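You operate a simulated robot arm through the tools that you are given. There is no shell and no other tool. Be economical: measure what you need, move in short steps, check, and stop when the job is done.

The job below is to be done with a simulated robot arm. You get a single attempt, and the scene is never put back.

JOB
Set the controls near the workbench under the window. At the end: the blue dial is turned to 1; the tester switch is switched on; the red dial is turned to 3; the yellow dial is turned to 2; the charger dial is turned to fast; whatever was shut is shut again. Leave all else as you found it, and nothing knocked over.
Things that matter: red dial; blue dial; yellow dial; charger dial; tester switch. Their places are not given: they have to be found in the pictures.

Only the result counts: the job must be done as asked and must still hold three seconds after the hand-in. Knocking over, shifting, dropping, spilling or breaking anything else fails it.

ROBOT AND FRAMES
A 6-joint arm with a two-finger parallel gripper, fixed in place. Base frame: the origin is at the foot of the arm, x ahead of it, y to its left, z up. Lengths are in mm, angles in rad, forces in N, time in s.
Its first joint turns from -1.152 to 1.152 rad. Payload 2.9 kg.
The tool frame sits at the grasp point between the pads (the TCP): z along the fingers, y along the line on which they close. The tips reach 30 mm beyond it. Largest opening 110 mm; finger width 20, thickness 10; the body of the gripper, 48 by 112 mm, starts 55 mm behind the TCP.
Orientation is told as [roll, pitch, yaw] about the base's x, y, z axes, in that order, counted from this pose: with the fingers straight down and closing along the base's y, the tool's x points along the base's -x, its y along +y and its z along -z.

CONTROLS
- The arm moves only by the tool servo_tool. Its argument "commands" is a list of rows, each a list of 7 numbers: the turn, a rotation vector about the base's x, y, z in units of 45 degrees (1.0 is 45 degrees), then the shift along the base's x, y, z in units of 400 mm (1.0 is 400 mm), then the gripper command, from -1 (shut) to 1 (fully open), values between in proportion. In form: [[wx, wy, wz, tx, ty, tz, hand], ...]. A call has 1 to 12 rows; each row is the pose to reach, as a shift and turn from the pose commanded when the call began. A call with a number of a shift or a turn outside -1 to 1 is refused whole. Each row takes 0.2 s and may step no farther than 50 mm and 0.15 rad from the row before; otherwise, or with a gripper value out of range, the whole call is refused. Where a pose cannot be reached the arm comes as near as it can. A force on the tool above 40 N (or 10 N above the force at the start of the call, whichever is more), or a blocked arm, ends the call early, and 0.2 s more pass. Each finger travels about 108 mm/s and halts on what it meets, pressing with about 42 N; the grip force reading is that of the motor and also rises with nothing between the fingers. The clock runs only during rows and for 0.2 s after the last one: add rows that repeat a pose to give the fingers time. It gives the time, the measured TCP pose, the force on the tool (base axes), the opening and the grip force at its end, in the units of the frame above (readings bear some noise).
- Cameras (640 x 400 px; columns grow to the right, rows downward): "scene" is fixed at [80.4, 442.8, 1403.9]; the picture's right is [-0.71, -0.70, 0.00], its down [-0.34, 0.34, -0.88] and it looks along [0.61, -0.63, -0.48] (base axes); focal length 323 px, centre (320, 200). "wrist" rides on the gripper at [-36, 0, -57] in the tool frame; the picture's right is [0.00, -1.00, 0.00], its down [0.97, 0.00, -0.24] and it looks along [0.24, 0.00, 0.97] (tool axes); focal length 218 px, centre (320, 200).
- snapshot(camera): a new picture of that camera. The clock stands still meanwhile.
- probe_pixels(camera, pixels): for up to 12 pixels [column, row] of the newest picture of that camera ("zoom" is the newest enlarged one), the place [x, y, z] in the base frame of the surface seen there, good to about 2 mm, but the place of the scene camera against the robot may be out by one fixed shift of up to 18 mm in any direction. The clock stands still meanwhile.
- close_up(camera, box): a new picture of the part [left, top, right, bottom] of that camera's present view, enlarged. The clock stands still meanwhile.
- job_done(): hands the job in; it is judged then, once.

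Go step by step. Measure first, check grasps and placings, and put right what went wrong. The budget is 80 turns and 34 pictures, counting those below and the enlarged ones. Unless the task says otherwise, let go and move clear before handing in, and close with one line.

The tools are called after ">>>" as a command line: name --pt "numbers of a row" for each row, then --argument value for the rest, lists and objects as JSON in quotes. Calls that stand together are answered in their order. servo_tool: Moves the arm, as the interface text tells. Its arguments: {"type":"object","properties":{"commands":{"type":"array"}},"required":["commands"]} The other tools are called the same way: snapshot (camera) takes a picture; probe_pixels (camera, pixels) gives the place of the surface under pixels of a picture; close_up (camera, box) takes an enlarged picture of a part of a camera's view; job_done () hands the job in.

At the start:

```text
time: 0.0
eef_pos: [362.5, 20.6, 1238.4]
tcp_rot: [-0.002, 0.001, -0.001]
ft_force: [0.0, 0.8, 0.3]
width: 110.2
grasp_force: 0.1
```

scene: 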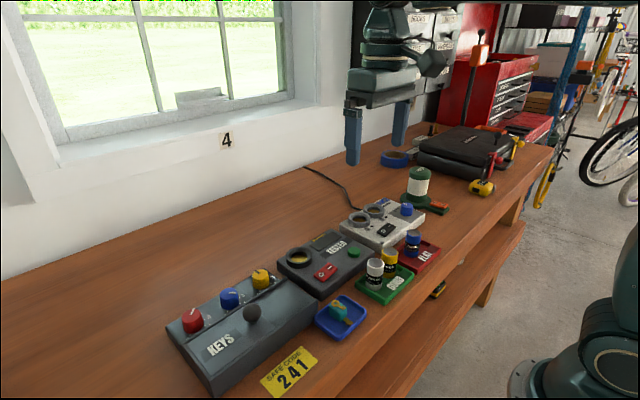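
wrist: 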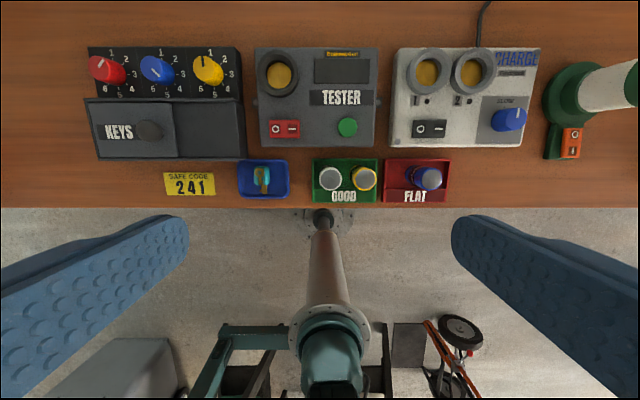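

The wrist picture shows the key box dials (red ~108,70; blue ~157,70; yellow ~208,70), the tester switch (~285,128) and the charger dial (~508,118). I'll enlarge both areas.

>>> close_up --camera "wrist" --box '[80, 35, 250, 165]'

>>> close_up --camera "wrist" --box '[380, 35, 600, 165]'

>>> close_up --camera "wrist" --box '[240, 35, 400, 165]'

>>> probe_pixels --camera "wrist" --pixels '[[108, 70], [157, 70], [208, 70], [150, 131], [285, 128], [277, 128], [293, 129], [508, 118], [100, 150], [230, 55], [490, 135], [210, 130]]'

```text
3.08 times, centred on (165, 100) of wrist
```

zoom: 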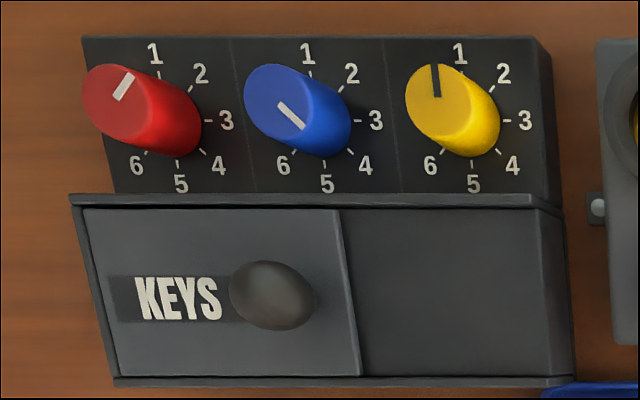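

```text
2.91 times, centred on (490, 100) of wrist
```

zoom: 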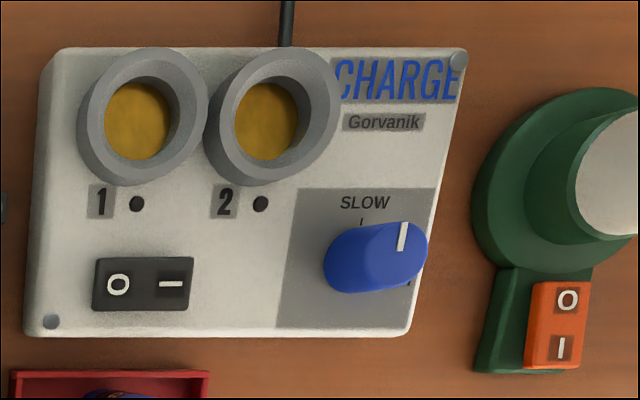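

```text
3.08 times, centred on (320, 100) of wrist
```

zoom: 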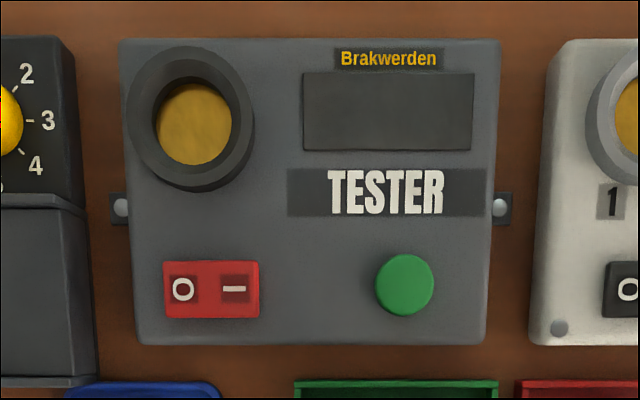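

```text
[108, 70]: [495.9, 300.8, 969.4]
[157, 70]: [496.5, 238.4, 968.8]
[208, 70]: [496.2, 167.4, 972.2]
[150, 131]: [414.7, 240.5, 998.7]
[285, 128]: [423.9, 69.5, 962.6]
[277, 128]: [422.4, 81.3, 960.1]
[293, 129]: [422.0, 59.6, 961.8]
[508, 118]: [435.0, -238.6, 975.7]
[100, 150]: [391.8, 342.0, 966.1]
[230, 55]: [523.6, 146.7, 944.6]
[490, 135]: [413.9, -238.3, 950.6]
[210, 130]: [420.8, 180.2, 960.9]
```

The dials on the key box sit on a lower panel than the lid. I'll probe the heights around the devices and look closer from the scene side.

>>> close_up --camera "scene" --box '[150, 240, 350, 400]'

>>> probe_pixels --camera "wrist" --pixels '[[60, 60], [60, 180], [230, 180], [390, 60], [390, 140], [320, 50], [320, 140], [265, 140], [400, 140], [530, 60], [460, 110], [182, 90]]'

>>> close_up --camera "scene" --box '[270, 180, 450, 310]'

```text
2.50 times, centred on (250, 320) of scene
```

zoom: 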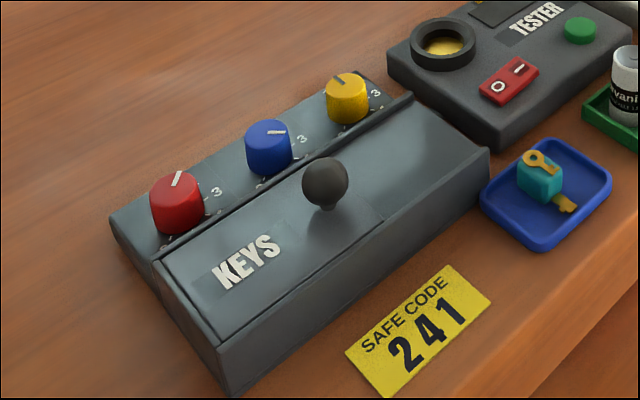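

```text
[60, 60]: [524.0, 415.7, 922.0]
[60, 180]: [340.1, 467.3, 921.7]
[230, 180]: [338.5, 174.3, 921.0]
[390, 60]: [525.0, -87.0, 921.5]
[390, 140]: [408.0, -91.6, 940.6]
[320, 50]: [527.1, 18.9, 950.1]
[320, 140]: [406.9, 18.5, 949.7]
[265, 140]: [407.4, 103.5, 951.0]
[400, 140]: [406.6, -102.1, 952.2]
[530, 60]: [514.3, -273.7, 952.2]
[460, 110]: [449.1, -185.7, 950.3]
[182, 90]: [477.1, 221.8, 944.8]
```

```text
3.08 times, centred on (360, 245) of scene
```

zoom: 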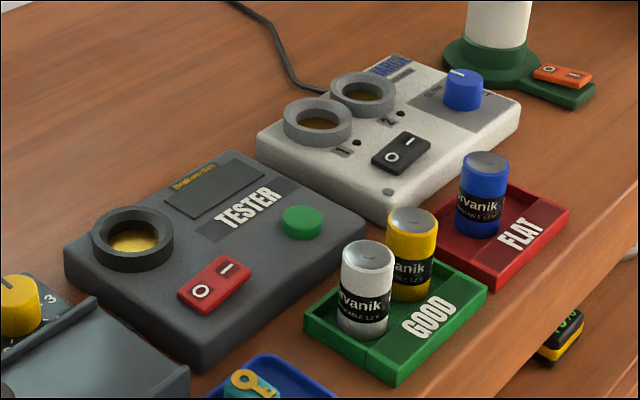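

The bench is at z≈921, dial panel ≈945, dial tops ≈970. I'll move over the key box for a straight-down look.

>>> servo_tool --pt "0 0 0 0.06 0.09 -0.035 0" --pt "0 0 0 0.12 0.18 -0.07 0" --pt "0 0 0 0.18 0.27 -0.105 0" --pt "0 0 0 0.24 0.36 -0.14 0" --pt "0 0 0 0.3 0.45 -0.18 0" --pt "0 0 0 0.345 0.535 -0.22 0" --pt "0 0 0 0.345 0.535 -0.22 0"

>>> snapshot --camera "wrist"

```text
time: 1.6
eef_pos: [501.4, 233.9, 1148.8]
tcp_rot: [0.0, 0.0, 0.001]
ft_force: [0.3, -0.1, 0.6]
width: 55.0
grasp_force: 0.1
```

```text
26 pictures are left
```

wrist: 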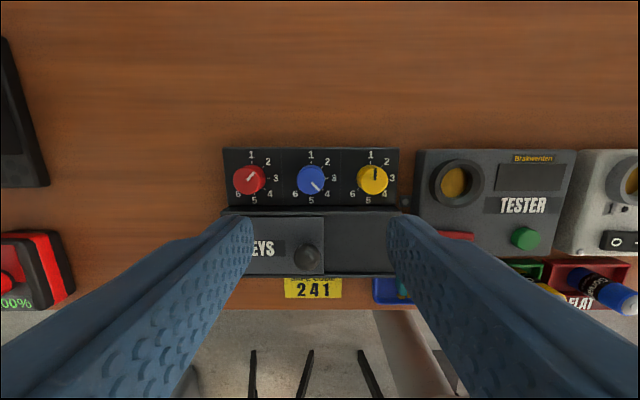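

>>> close_up --camera "wrist" --box '[220, 140, 412, 260]'

>>> probe_pixels --camera "wrist" --pixels '[[249, 180], [311, 180], [373, 180], [235, 180], [263, 180], [249, 166], [249, 193], [311, 209], [311, 216], [308, 258], [311, 204], [360, 240]]'

```text
3.33 times, centred on (316, 200) of wrist
```

zoom: 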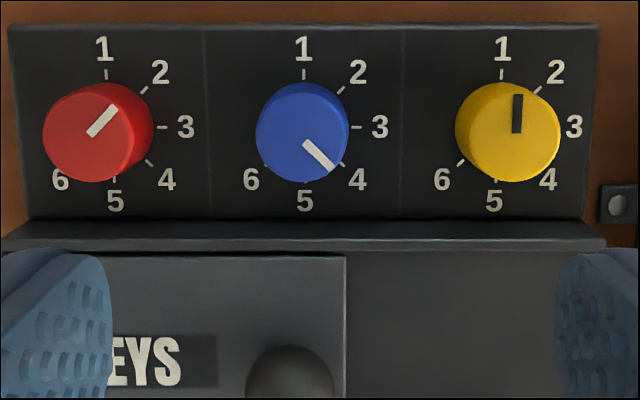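

```text
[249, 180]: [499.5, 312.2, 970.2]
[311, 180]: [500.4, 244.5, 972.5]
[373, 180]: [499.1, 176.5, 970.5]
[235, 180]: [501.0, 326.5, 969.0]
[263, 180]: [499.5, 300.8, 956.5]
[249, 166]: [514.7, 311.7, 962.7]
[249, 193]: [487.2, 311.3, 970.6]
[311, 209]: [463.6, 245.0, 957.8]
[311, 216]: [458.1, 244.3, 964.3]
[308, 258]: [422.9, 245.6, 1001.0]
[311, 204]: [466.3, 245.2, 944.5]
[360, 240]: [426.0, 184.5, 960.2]
```

Settings now are red 2, blue 4, yellow 1 (scale marks 45° apart), so red needs 45° clockwise, blue 135° counter-clockwise and yellow 45° clockwise. Dial axes are at about (500, 315), (500, 245) and (500, 176). I'll start with blue: hover at yaw −34°, then descend.

>>> servo_tool --pt "0 0 -0.18 -0.002 0.014 -0.08 -0.2" --pt "0 0 -0.36 -0.0035 0.0275 -0.16 -0.2" --pt "0 0 -0.54 -0.0035 0.0275 -0.24 -0.2" --pt "0 0 -0.72 -0.0035 0.0275 -0.3 -0.2" --pt "0 0 -0.75 -0.0035 0.0275 -0.33 -0.2" --pt "0 0 -0.75 -0.0035 0.0275 -0.36 -0.2" --pt "0 0 -0.75 -0.0035 0.0275 -0.39 -0.2" --pt "0 0 -0.75 -0.0035 0.0275 -0.42 -0.2" --pt "0 0 -0.75 -0.0035 0.0275 -0.42 -0.2"

>>> snapshot --camera "wrist"

```text
time: 3.6
eef_pos: [500.0, 244.4, 980.3]
tcp_rot: [0.001, -0.001, -0.593]
ft_force: [0.9, -0.5, 0.0]
width: 43.9
grasp_force: 0.0
```

```text
24 pictures are left
```

wrist: 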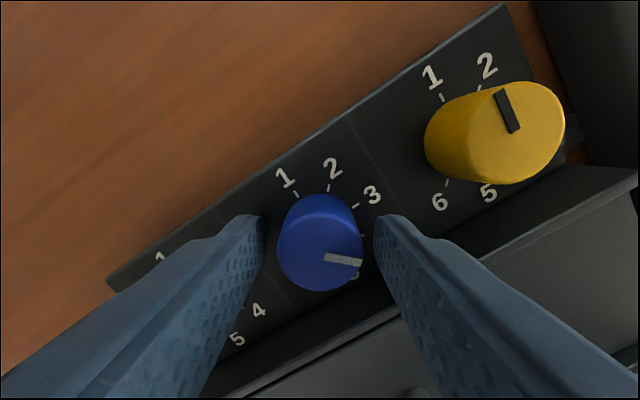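

The fingers straddle the blue dial (~320,245) evenly. Close and turn counter-clockwise.

>>> servo_tool --pt "0 0 0 0 0 0 -1" --pt "0 0 0 0 0 0 -1" --pt "0 0 0.15 0 0 0 -1" --pt "0 0 0.3 0 0 0 -1" --pt "0 0 0.45 0 0 0 -1" --pt "0 0 0.6 0 0 0 -1" --pt "0 0 0.75 0 0 0 -1" --pt "0 0 0.75 0 0 0 -1"

>>> snapshot --camera "wrist"

```text
time: 5.4
eef_pos: [500.6, 245.1, 980.2]
tcp_rot: [0.0, -0.001, 0.002]
ft_force: [-0.2, -2.6, -6.0]
width: 30.4
grasp_force: 45.2
```

```text
23 pictures are left
```

wrist: 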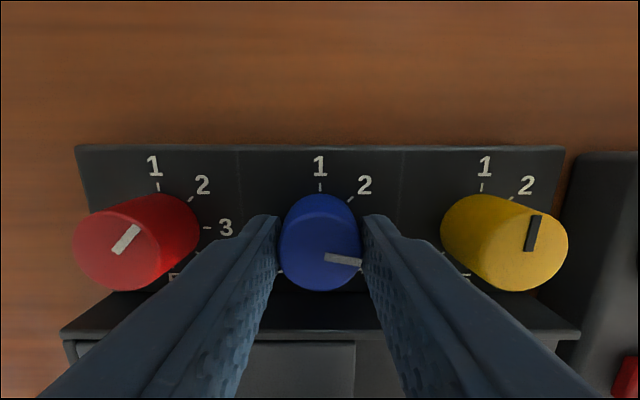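

The dial turned with the grip (now just below 3). Continue 45° more, then release.

>>> servo_tool --pt "0 0 0.15 0 0 0 -1" --pt "0 0 0.3 0 0 0 -1" --pt "0 0 0.45 0 0 0 -1" --pt "0 0 0.6 0 0 0 -1" --pt "0 0 0.75 0 0 0 -1" --pt "0 0 0.9 0 0 0 -1" --pt "0 0 1.0 0 0 0 -1" --pt "0 0 1.0 0 0 0 -1" --pt "0 0 1.0 0 0 0 -0.28" --pt "0 0 1.0 0 0 0 -0.28"

>>> servo_tool --pt "0 0 -0.17 0 0 0 -0.28" --pt "0 0 -0.34 0 0 0 -0.28" --pt "0 0 -0.51 0 0 0 -0.28" --pt "0 0 -0.68 0 0 0 -0.28" --pt "0 0 -0.85 0 0 0 -0.28" --pt "0 0 -1.0 0 0 0 -0.28" --pt "0 0 -1.0 0 0 0 -0.28"

>>> snapshot --camera "wrist"

```text
time: 7.6
eef_pos: [498.9, 245.3, 981.6]
tcp_rot: [0.001, -0.001, 0.786]
ft_force: [-0.2, 0.2, 0.2]
width: 39.4
grasp_force: 0.1
```

```text
time: 9.2
eef_pos: [499.0, 245.1, 980.3]
tcp_rot: [0.002, 0.002, -0.002]
ft_force: [0.4, -0.1, -0.4]
width: 39.8
grasp_force: 0.0
```

```text
22 pictures are left
```

wrist: 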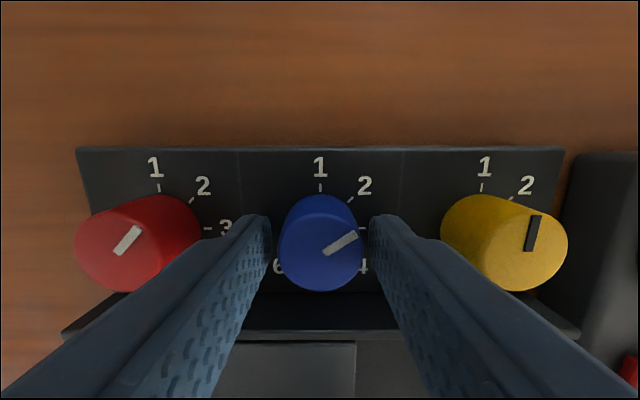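

The blue mark now points between 2 and 3 as expected (~34° above 3). Back off, regrip and turn the remaining ~56°.

>>> servo_tool --pt "0 0 -0.17 0 0 0 -0.28" --pt "0 0 -0.34 0 0 0 -0.28" --pt "0 0 -0.5 0 0 0 -0.28" --pt "0 0 -0.5 0 0 0 -1" --pt "0 0 -0.5 0 0 0 -1" --pt "0 0 -0.32 0 0 0 -1" --pt "0 0 -0.14 0 0 0 -1" --pt "0 0 0.04 0 0 0 -1" --pt "0 0 0.22 0 0 0 -1" --pt "0 0 0.4 0 0 0 -1" --pt "0 0 0.58 0 0 0 -1" --pt "0 0 0.75 0 0 0 -1"

>>> servo_tool --pt "0 0 0 0 0 0 -0.28" --pt "0 0 0 0 0 0 -0.28" --pt "0 0 0 0 0 0.1 -0.28" --pt "0 0 -0.17 0 0 0.2 -0.28" --pt "0 0 -0.34 0 0 0.3 -0.28" --pt "0 0 -0.51 0 0 0.3 -0.28" --pt "0 0 -0.68 0 0 0.3 -0.28" --pt "0 0 -0.75 0 0 0.3 -0.28" --pt "0 0 -0.75 0 0 0.3 -0.28"

>>> close_up --camera "wrist" --box '[160, 100, 480, 300]'

```text
time: 11.8
eef_pos: [500.0, 245.0, 980.3]
tcp_rot: [0.0, 0.0, 0.589]
ft_force: [-2.5, -3.6, 0.1]
width: 30.4
grasp_force: 45.1
```

```text
time: 13.8
eef_pos: [499.1, 244.9, 1100.9]
tcp_rot: [-0.003, 0.001, -0.002]
ft_force: [-0.4, -0.2, -0.8]
width: 39.5
grasp_force: 0.1
```

```text
2.00 times, centred on (320, 200) of wrist
```

zoom: 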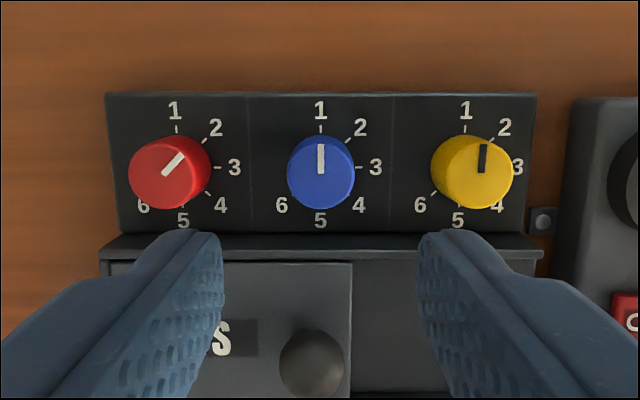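

Blue points at 1. Next is red at y≈315: approach with yaw +22.5°, grip and turn −45°.

>>> servo_tool --pt "0 0 0.17 0.0015 0.09 0 -0.2" --pt "0 0 0.34 0.0025 0.175 0 -0.2" --pt "0 0 0.5 0.0025 0.175 -0.08 -0.2" --pt "0 0 0.5 0.0025 0.175 -0.16 -0.2" --pt "0 0 0.5 0.0025 0.175 -0.22 -0.2" --pt "0 0 0.5 0.0025 0.175 -0.26 -0.2" --pt "0 0 0.5 0.0025 0.175 -0.3 -0.2" --pt "0 0 0.5 0.0025 0.175 -0.3 -0.2"

>>> snapshot --camera "wrist"

```text
time: 15.6
eef_pos: [501.0, 315.2, 980.4]
tcp_rot: [0.0, 0.001, 0.392]
ft_force: [0.1, 0.8, -0.3]
width: 43.9
grasp_force: 0.2
```

```text
20 pictures are left
```

wrist: 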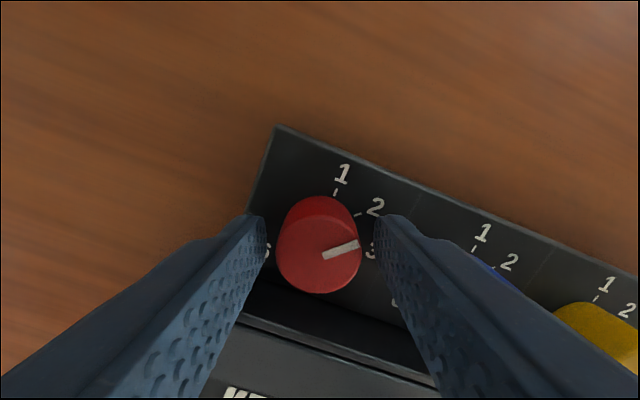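

The red dial (~319,243) is centred between the fingers. Grip, turn 45° clockwise, release, lift and look.

>>> servo_tool --pt "0 0 0 0 0 0 -1" --pt "0 0 0 0 0 0 -1" --pt "0 0 -0.17 0 0 0 -1" --pt "0 0 -0.34 0 0 0 -1" --pt "0 0 -0.51 0 0 0 -1" --pt "0 0 -0.68 0 0 0 -1" --pt "0 0 -0.85 0 0 0 -1" --pt "0 0 -1.0 0 0 0 -1" --pt "0 0 -1.0 0 0 0 -1"

>>> servo_tool --pt "0 0 0 0 0 0 -0.28" --pt "0 0 0 0 0 0 -0.28" --pt "0 0 0 0 0 0.1 -0.28" --pt "0 0 0.17 0 -0.1 0.2 -0.28" --pt "0 0 0.34 0 -0.175 0.28 -0.28" --pt "0 0 0.5 0 -0.26 0.3 -0.28" --pt "0 0 0.5 0 -0.3475 0.3 -0.28" --pt "0 0 0.5 0 -0.3475 0.3 -0.28"

>>> close_up --camera "wrist" --box '[160, 100, 480, 300]'

```text
time: 17.6
eef_pos: [500.9, 314.6, 979.7]
tcp_rot: [-0.001, 0.003, -0.394]
ft_force: [-5.0, -4.6, -4.6]
width: 31.0
grasp_force: 45.0
```

```text
refused: row 4 steps farther than a row can; nothing moved
```

```text
2.00 times, centred on (320, 200) of wrist
```

zoom: 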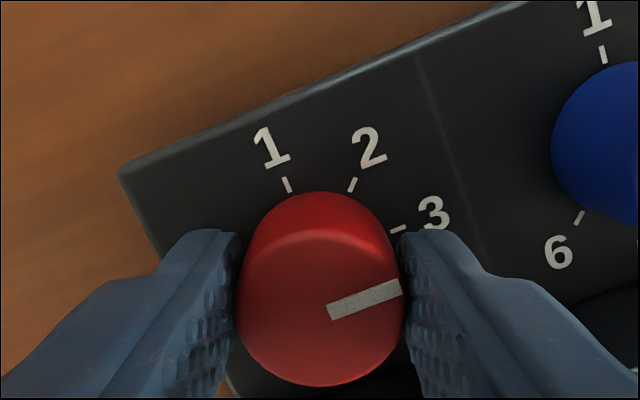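

The second call was refused for a step too long; the red mark is at 3. Repeat with shorter steps, ending above yellow.

>>> servo_tool --pt "0 0 0 0 0 0 -0.28" --pt "0 0 0 0 0 0 -0.28" --pt "0 0 0 0 0 0.1 -0.28" --pt "0 0 0 0 0 0.2 -0.28" --pt "0 0 0.17 0 -0.08 0.28 -0.28" --pt "0 0 0.34 0 -0.18 0.3 -0.28" --pt "0 0 0.5 0 -0.26 0.3 -0.28" --pt "0 0 0.5 -0.001 -0.3475 0.3 -0.28" --pt "0 0 0.5 -0.001 -0.3475 0.3 -0.28"

>>> close_up --camera "wrist" --box '[160, 100, 480, 300]'

```text
time: 19.6
eef_pos: [501.5, 175.2, 1100.1]
tcp_rot: [0.0, 0.001, 0.001]
ft_force: [-0.5, -0.3, 0.6]
width: 39.6
grasp_force: 0.1
```

```text
2.00 times, centred on (320, 200) of wrist
```

zoom: 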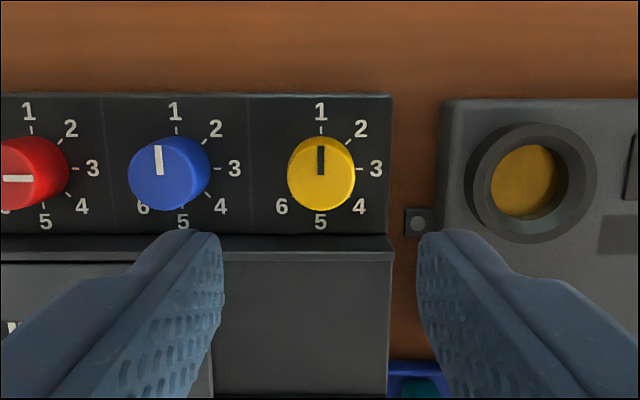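

Yellow is centred and blue reads 1; red seems at 3 (will verify). Do yellow: yaw +22.5°, descend, grip, turn −45°.

>>> servo_tool --pt "0 0 0.17 0 0 -0.08 -0.2" --pt "0 0 0.34 0 0 -0.16 -0.2" --pt "0 0 0.5 0 0 -0.22 -0.2" --pt "0 0 0.5 0 0 -0.26 -0.2" --pt "0 0 0.5 0 0 -0.3 -0.2" --pt "0 0 0.5 0 0 -0.3 -0.2"

>>> servo_tool --pt "0 0 0 0 0 0 -1" --pt "0 0 0 0 0 0 -1" --pt "0 0 -0.17 0 0 0 -1" --pt "0 0 -0.34 0 0 0 -1" --pt "0 0 -0.51 0 0 0 -1" --pt "0 0 -0.68 0 0 0 -1" --pt "0 0 -0.85 0 0 0 -1" --pt "0 0 -1.0 0 0 0 -1" --pt "0 0 -1.0 0 0 0 -1"

>>> servo_tool --pt "0 0 0 0 0 0 -0.28" --pt "0 0 0 0 0 0 -0.28" --pt "0 0 0 0 0 0.1 -0.28" --pt "0 0 0 0 0 0.2 -0.28" --pt "0 0 0.17 0 0.05 0.28 -0.28" --pt "0 0 0.34 0 0.1 0.36 -0.28" --pt "0 0 0.5 0 0.15 0.4 -0.28" --pt "0 0 0.5 0 0.15 0.4 -0.28"

>>> close_up --camera "wrist" --box '[180, 100, 500, 300]'

```text
time: 21.0
eef_pos: [499.6, 177.3, 980.8]
tcp_rot: [0.0, 0.0, 0.392]
ft_force: [0.2, 0.0, 0.1]
width: 43.9
grasp_force: 0.0
```

```text
time: 23.0
eef_pos: [499.7, 175.1, 980.3]
tcp_rot: [-0.001, -0.001, -0.399]
ft_force: [5.8, -21.0, -4.2]
width: 30.9
grasp_force: 44.9
```

```text
time: 24.8
eef_pos: [498.9, 235.6, 1141.7]
tcp_rot: [0.0, 0.0, 0.0]
ft_force: [0.5, 0.0, 0.4]
width: 39.5
grasp_force: 0.1
```

```text
2.00 times, centred on (340, 200) of wrist
```

zoom: 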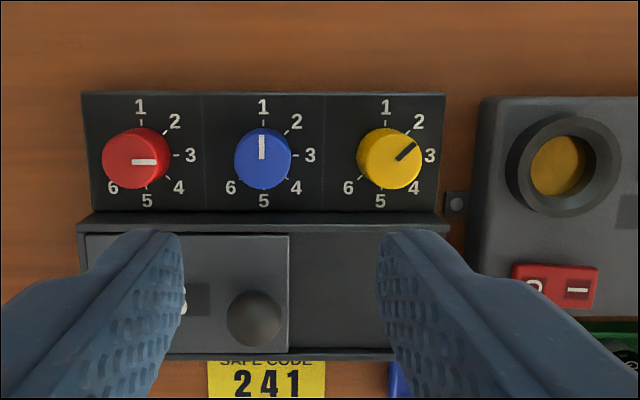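

Red 3, blue 1, yellow 2 all read right, and the lid is where it was. Next the tester switch: move above it with fingers closed and look.

>>> servo_tool --pt "0 0 0 -0.03 -0.09 0 -0.28" --pt "0 0 0 -0.06 -0.18 -0.02 -0.6" --pt "0 0 0 -0.09 -0.27 -0.05 -0.8" --pt "0 0 0 -0.12 -0.36 -0.08 -1" --pt "0 0 0 -0.155 -0.439 -0.1 -1" --pt "0 0 0 -0.155 -0.439 -0.1 -1" --pt "0 0 0 -0.155 -0.439 -0.1 -1"

>>> close_up --camera "wrist" --box '[240, 120, 400, 220]'

```text
time: 26.4
eef_pos: [439.5, 59.3, 1099.3]
tcp_rot: [0.0, -0.001, -0.002]
ft_force: [-0.3, 0.7, -0.2]
width: 0.0
grasp_force: 37.7
```

```text
4.00 times, centred on (320, 170) of wrist
```

zoom: 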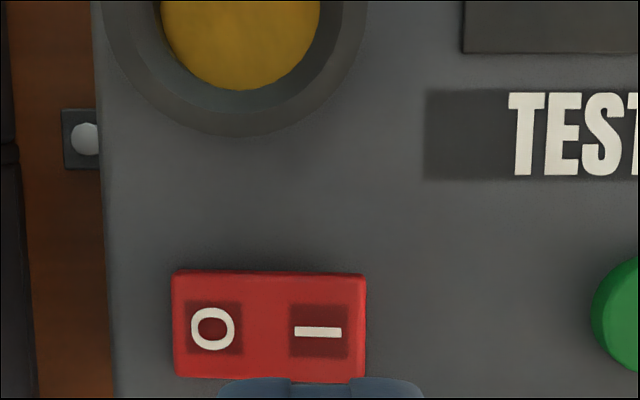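

>>> probe_pixels --camera "zoom" --pixels '[[212, 310], [190, 330], [240, 330], [265, 330], [295, 315], [318, 330], [345, 330], [318, 290], [190, 290], [345, 290], [320, 250], [580, 320]]'

>>> close_up --camera "scene" --box '[300, 250, 350, 290]'

```text
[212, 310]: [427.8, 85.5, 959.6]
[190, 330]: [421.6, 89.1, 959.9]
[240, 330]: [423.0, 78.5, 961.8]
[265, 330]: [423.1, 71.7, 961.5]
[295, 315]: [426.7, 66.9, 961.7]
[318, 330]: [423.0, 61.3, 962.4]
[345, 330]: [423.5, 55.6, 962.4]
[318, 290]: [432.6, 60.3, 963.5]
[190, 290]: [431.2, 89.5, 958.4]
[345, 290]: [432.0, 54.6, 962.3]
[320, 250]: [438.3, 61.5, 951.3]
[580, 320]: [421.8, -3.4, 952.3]
```

```text
10.00 times, centred on (325, 270) of scene
```

zoom: 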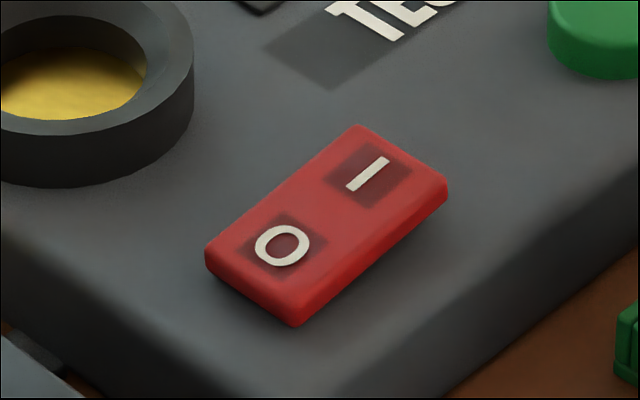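

The I side sits higher (962.5 vs 959 at O), so the tester is off. I'll press the I end at about (423, 54): approach to tip z≈970 then push slowly.

>>> servo_tool --pt "0 0 0 -0.038 -0.012 -0.06 -1" --pt "0 0 0 -0.038 -0.012 -0.14 -1" --pt "0 0 0 -0.038 -0.012 -0.2 -1" --pt "0 0 0 -0.038 -0.012 -0.245 -1" --pt "0 0 0 -0.038 -0.012 -0.2525 -1" --pt "0 0 0 -0.038 -0.012 -0.26 -1" --pt "0 0 0 -0.038 -0.012 -0.2675 -1" --pt "0 0 0 -0.038 -0.012 -0.275 -1" --pt "0 0 0 -0.038 -0.012 -0.28 -1"

```text
time: 28.4
eef_pos: [422.2, 55.4, 989.5]
tcp_rot: [0.0, -0.001, 0.0]
ft_force: [-2.9, -2.5, 8.4]
width: 0.1
grasp_force: 37.5
```

Contact with 8 N at tip z≈959. Push 3 mm more, then lift and check.

>>> servo_tool --pt "0 0 0 0 0 -0.004 -1" --pt "0 0 0 0 0 -0.008 -1" --pt "0 0 0 0 0 -0.008 -1"

>>> servo_tool --pt "0 0 0 0 0 0.05 -1" --pt "0 0 0 0.02 0 0.15 -1" --pt "0 0 0 0.04 0.012 0.25 -1" --pt "0 0 0 0.04 0.012 0.285 -1" --pt "0 0 0 0.04 0.012 0.285 -1"

>>> close_up --camera "wrist" --box '[240, 120, 400, 220]'

>>> probe_pixels --camera "zoom" --pixels '[[190, 290], [190, 320], [240, 290], [318, 290], [318, 320], [345, 290], [345, 320]]'

```text
time: 29.0
eef_pos: [422.2, 55.4, 988.3]
tcp_rot: [0.0, -0.002, 0.001]
ft_force: [-5.3, -2.8, 7.6]
width: 0.2
grasp_force: 37.9
stopped in row 2: the force on the tool passed its limit (the readings are from after the stop); the commanded pose is now the measured one
```

```text
time: 30.2
eef_pos: [439.3, 59.6, 1102.8]
tcp_rot: [0.0, 0.0, 0.001]
ft_force: [0.6, 1.1, 0.2]
width: 0.0
grasp_force: 37.8
```

```text
4.00 times, centred on (320, 170) of wrist
```

zoom: 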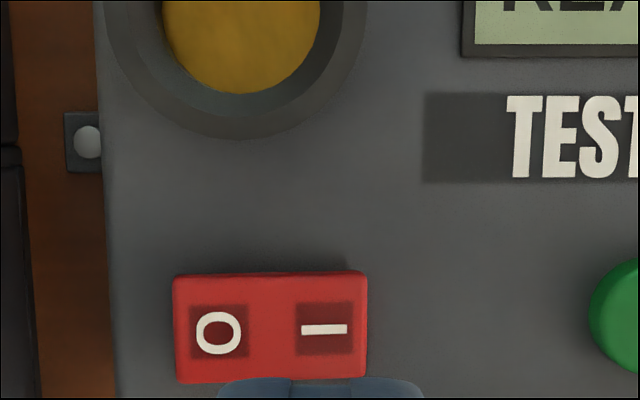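

```text
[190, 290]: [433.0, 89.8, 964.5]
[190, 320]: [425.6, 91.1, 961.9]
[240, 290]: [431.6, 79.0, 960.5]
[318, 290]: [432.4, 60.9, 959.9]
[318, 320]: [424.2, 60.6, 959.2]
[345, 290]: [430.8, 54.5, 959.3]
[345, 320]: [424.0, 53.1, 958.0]
```

The tester is on (display lit, I side down). Next, move above the charger dial and look.

>>> servo_tool --pt "0 0 0 0 -0.11 0.03 -1" --pt "0 0 0 0.005 -0.22 0.03 -1" --pt "0 0 0 0.01 -0.33 0.03 -0.8" --pt "0 0 0 0.015 -0.44 0.03 -0.6" --pt "0 0 0 0.02 -0.55 0.03 -0.4" --pt "0 0 0 0.025 -0.66 0.03 -0.2" --pt "0 0 0 0.03 -0.75 0.03 -0.2" --pt "0 0 0 0.03 -0.75 0.03 -0.2"

>>> snapshot --camera "wrist"

>>> close_up --camera "wrist" --box '[240, 120, 400, 220]'

```text
time: 32.0
eef_pos: [451.2, -240.4, 1114.5]
tcp_rot: [0.0, -0.001, 0.001]
ft_force: [0.6, -0.5, -0.5]
width: 43.9
grasp_force: 0.1
```

```text
13 pictures are left
```

wrist: 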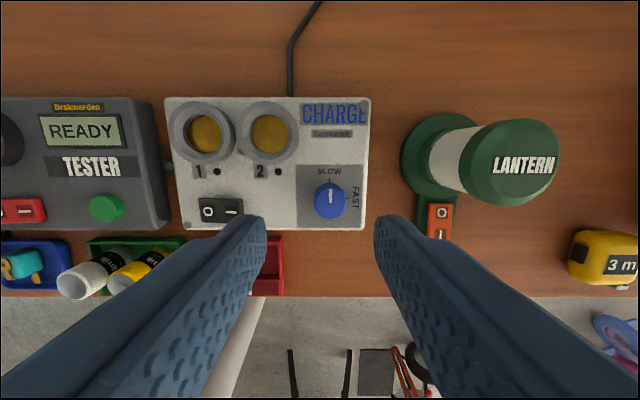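

```text
4.00 times, centred on (320, 170) of wrist
```

zoom: 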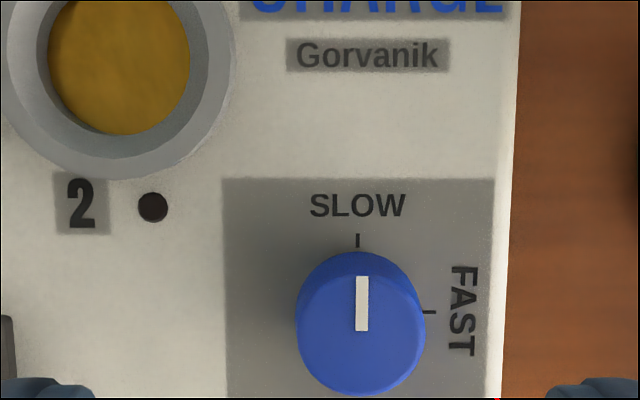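

The dial (~330,200) is at SLOW; FAST is 90° clockwise. Probe the dial axis and the neighbours (lantern, battery, ring 2).

>>> probe_pixels --camera "wrist" --pixels '[[330, 201], [316, 201], [344, 201], [330, 190], [330, 213], [510, 163], [465, 160], [441, 212], [267, 160], [236, 205], [345, 225], [205, 105]]'

>>> close_up --camera "scene" --box '[340, 160, 460, 280]'

```text
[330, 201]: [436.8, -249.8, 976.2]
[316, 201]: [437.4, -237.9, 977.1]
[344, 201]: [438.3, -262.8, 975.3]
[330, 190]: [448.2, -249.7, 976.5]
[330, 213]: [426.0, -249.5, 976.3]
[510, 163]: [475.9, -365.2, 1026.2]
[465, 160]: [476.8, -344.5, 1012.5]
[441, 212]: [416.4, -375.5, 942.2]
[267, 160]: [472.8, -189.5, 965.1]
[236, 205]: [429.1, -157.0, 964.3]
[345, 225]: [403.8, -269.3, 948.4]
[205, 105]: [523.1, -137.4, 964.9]
```

```text
3.33 times, centred on (400, 220) of scene
```

zoom: 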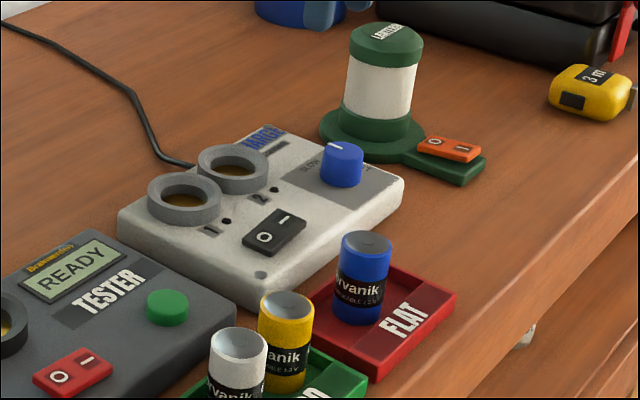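

Charger dial axis is (437, −250), top 976, panel 950; the lantern edge is ~85 mm off, clear. Approach with yaw +45° to TCP z≈986.

>>> servo_tool --pt "0 0 0.18 -0.018 -0.012 -0.04 -0.2" --pt "0 0 0.36 -0.035 -0.0235 -0.08 -0.2" --pt "0 0 0.54 -0.035 -0.0235 -0.12 -0.2" --pt "0 0 0.72 -0.035 -0.0235 -0.16 -0.2" --pt "0 0 0.9 -0.035 -0.0235 -0.2 -0.2" --pt "0 0 1.0 -0.035 -0.0235 -0.24 -0.2" --pt "0 0 1.0 -0.035 -0.0235 -0.28 -0.2" --pt "0 0 1.0 -0.035 -0.0235 -0.32 -0.2" --pt "0 0 1.0 -0.035 -0.0235 -0.32 -0.2"

>>> snapshot --camera "wrist"

```text
time: 34.0
eef_pos: [437.4, -248.9, 986.0]
tcp_rot: [-0.001, -0.003, 0.785]
ft_force: [0.0, -0.7, 0.6]
width: 44.0
grasp_force: 0.1
```

```text
10 pictures are left
```

wrist: 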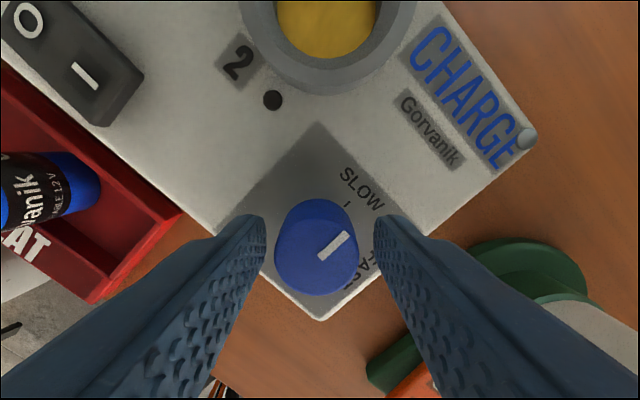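

Centred well (~317,245). Grip and turn 90° clockwise in two calls.

>>> servo_tool --pt "0 0 0 0 0 0 -1" --pt "0 0 0 0 0 0 -1" --pt "0 0 -0.17 0 0 0 -1" --pt "0 0 -0.34 0 0 0 -1" --pt "0 0 -0.51 0 0 0 -1" --pt "0 0 -0.68 0 0 0 -1" --pt "0 0 -0.85 0 0 0 -1" --pt "0 0 -1.0 0 0 0 -1" --pt "0 0 -1.0 0 0 0 -1"

>>> servo_tool --pt "0 0 -0.17 0 0 0 -1" --pt "0 0 -0.34 0 0 0 -1" --pt "0 0 -0.51 0 0 0 -1" --pt "0 0 -0.68 0 0 0 -1" --pt "0 0 -0.85 0 0 0 -1" --pt "0 0 -1.0 0 0 0 -1" --pt "0 0 -1.0 0 0 0 -1"

>>> snapshot --camera "wrist"

```text
time: 36.0
eef_pos: [437.5, -250.5, 987.0]
tcp_rot: [0.0, -0.003, -0.004]
ft_force: [-0.2, -7.0, -9.3]
width: 31.0
grasp_force: 45.3
```

```text
time: 37.6
eef_pos: [436.2, -250.9, 987.0]
tcp_rot: [-0.001, -0.003, -0.794]
ft_force: [-3.6, -29.0, -15.2]
width: 31.0
grasp_force: 44.8
```

```text
9 pictures are left
```

wrist: 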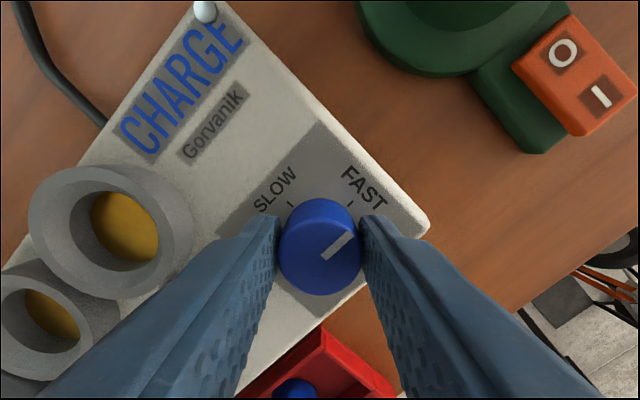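

The mark points at FAST. Release, lift straight up and look.

>>> servo_tool --pt "0 0 0 0 0 0 -0.2" --pt "0 0 0 0 0 0 -0.2" --pt "0 0 0 0 0 0.08 -0.2" --pt "0 0 0 0 0 0.18 -0.2" --pt "0 0 0.17 0 0 0.28 -0.2" --pt "0 0 0.34 0.01 0 0.34 -0.2" --pt "0 0 0.51 0.02 0.03 0.4 -0.2" --pt "0 0 0.68 0.03 0.06 0.46 -0.2" --pt "0 0 0.85 0.035 0.09 0.5 -0.2" --pt "0 0 1.0 0.035 0.09 0.5 -0.2" --pt "0 0 1.0 0.035 0.09 0.5 -0.2"

>>> snapshot --camera "wrist"

>>> close_up --camera "wrist" --box '[260, 120, 420, 220]'

>>> snapshot --camera "scene"

```text
time: 40.0
eef_pos: [451.4, -214.0, 1186.5]
tcp_rot: [0.0, -0.003, 0.001]
ft_force: [-0.4, 1.1, 0.2]
width: 44.1
grasp_force: 0.1
```

```text
8 pictures are left
```

wrist: 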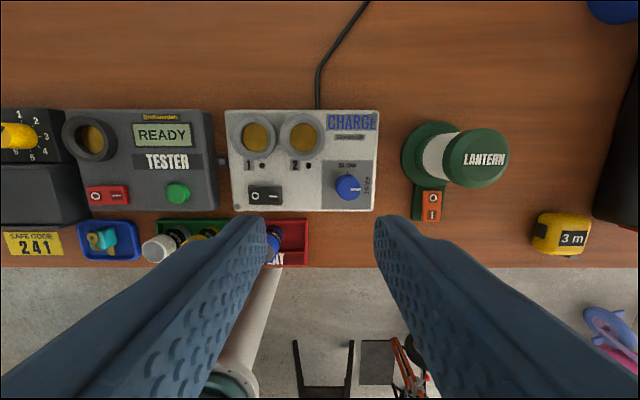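

```text
4.00 times, centred on (340, 170) of wrist
```

zoom: 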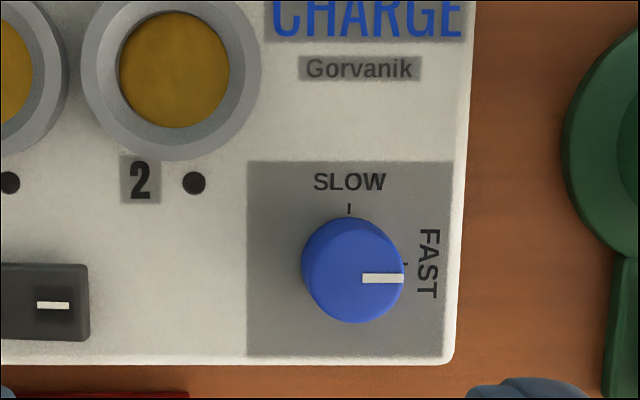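

```text
6 pictures are left
```

scene: 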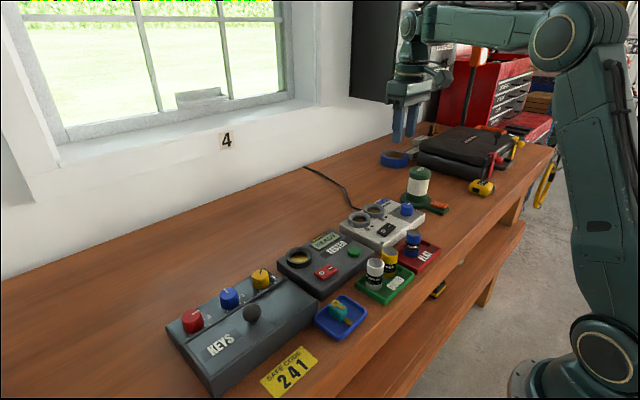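

All controls read as asked: red 3, blue 1, yellow 2, tester on (READY lit) and charger at FAST. The lid and everything else are unmoved and the arm is clear, so I'm handing in.

>>> job_done

```text
The job is handed in.
```

The job is handed in: blue dial at 1, red at 3, yellow at 2, charger at fast and tester on, with the key box lid never opened and nothing else moved in the last pictures.
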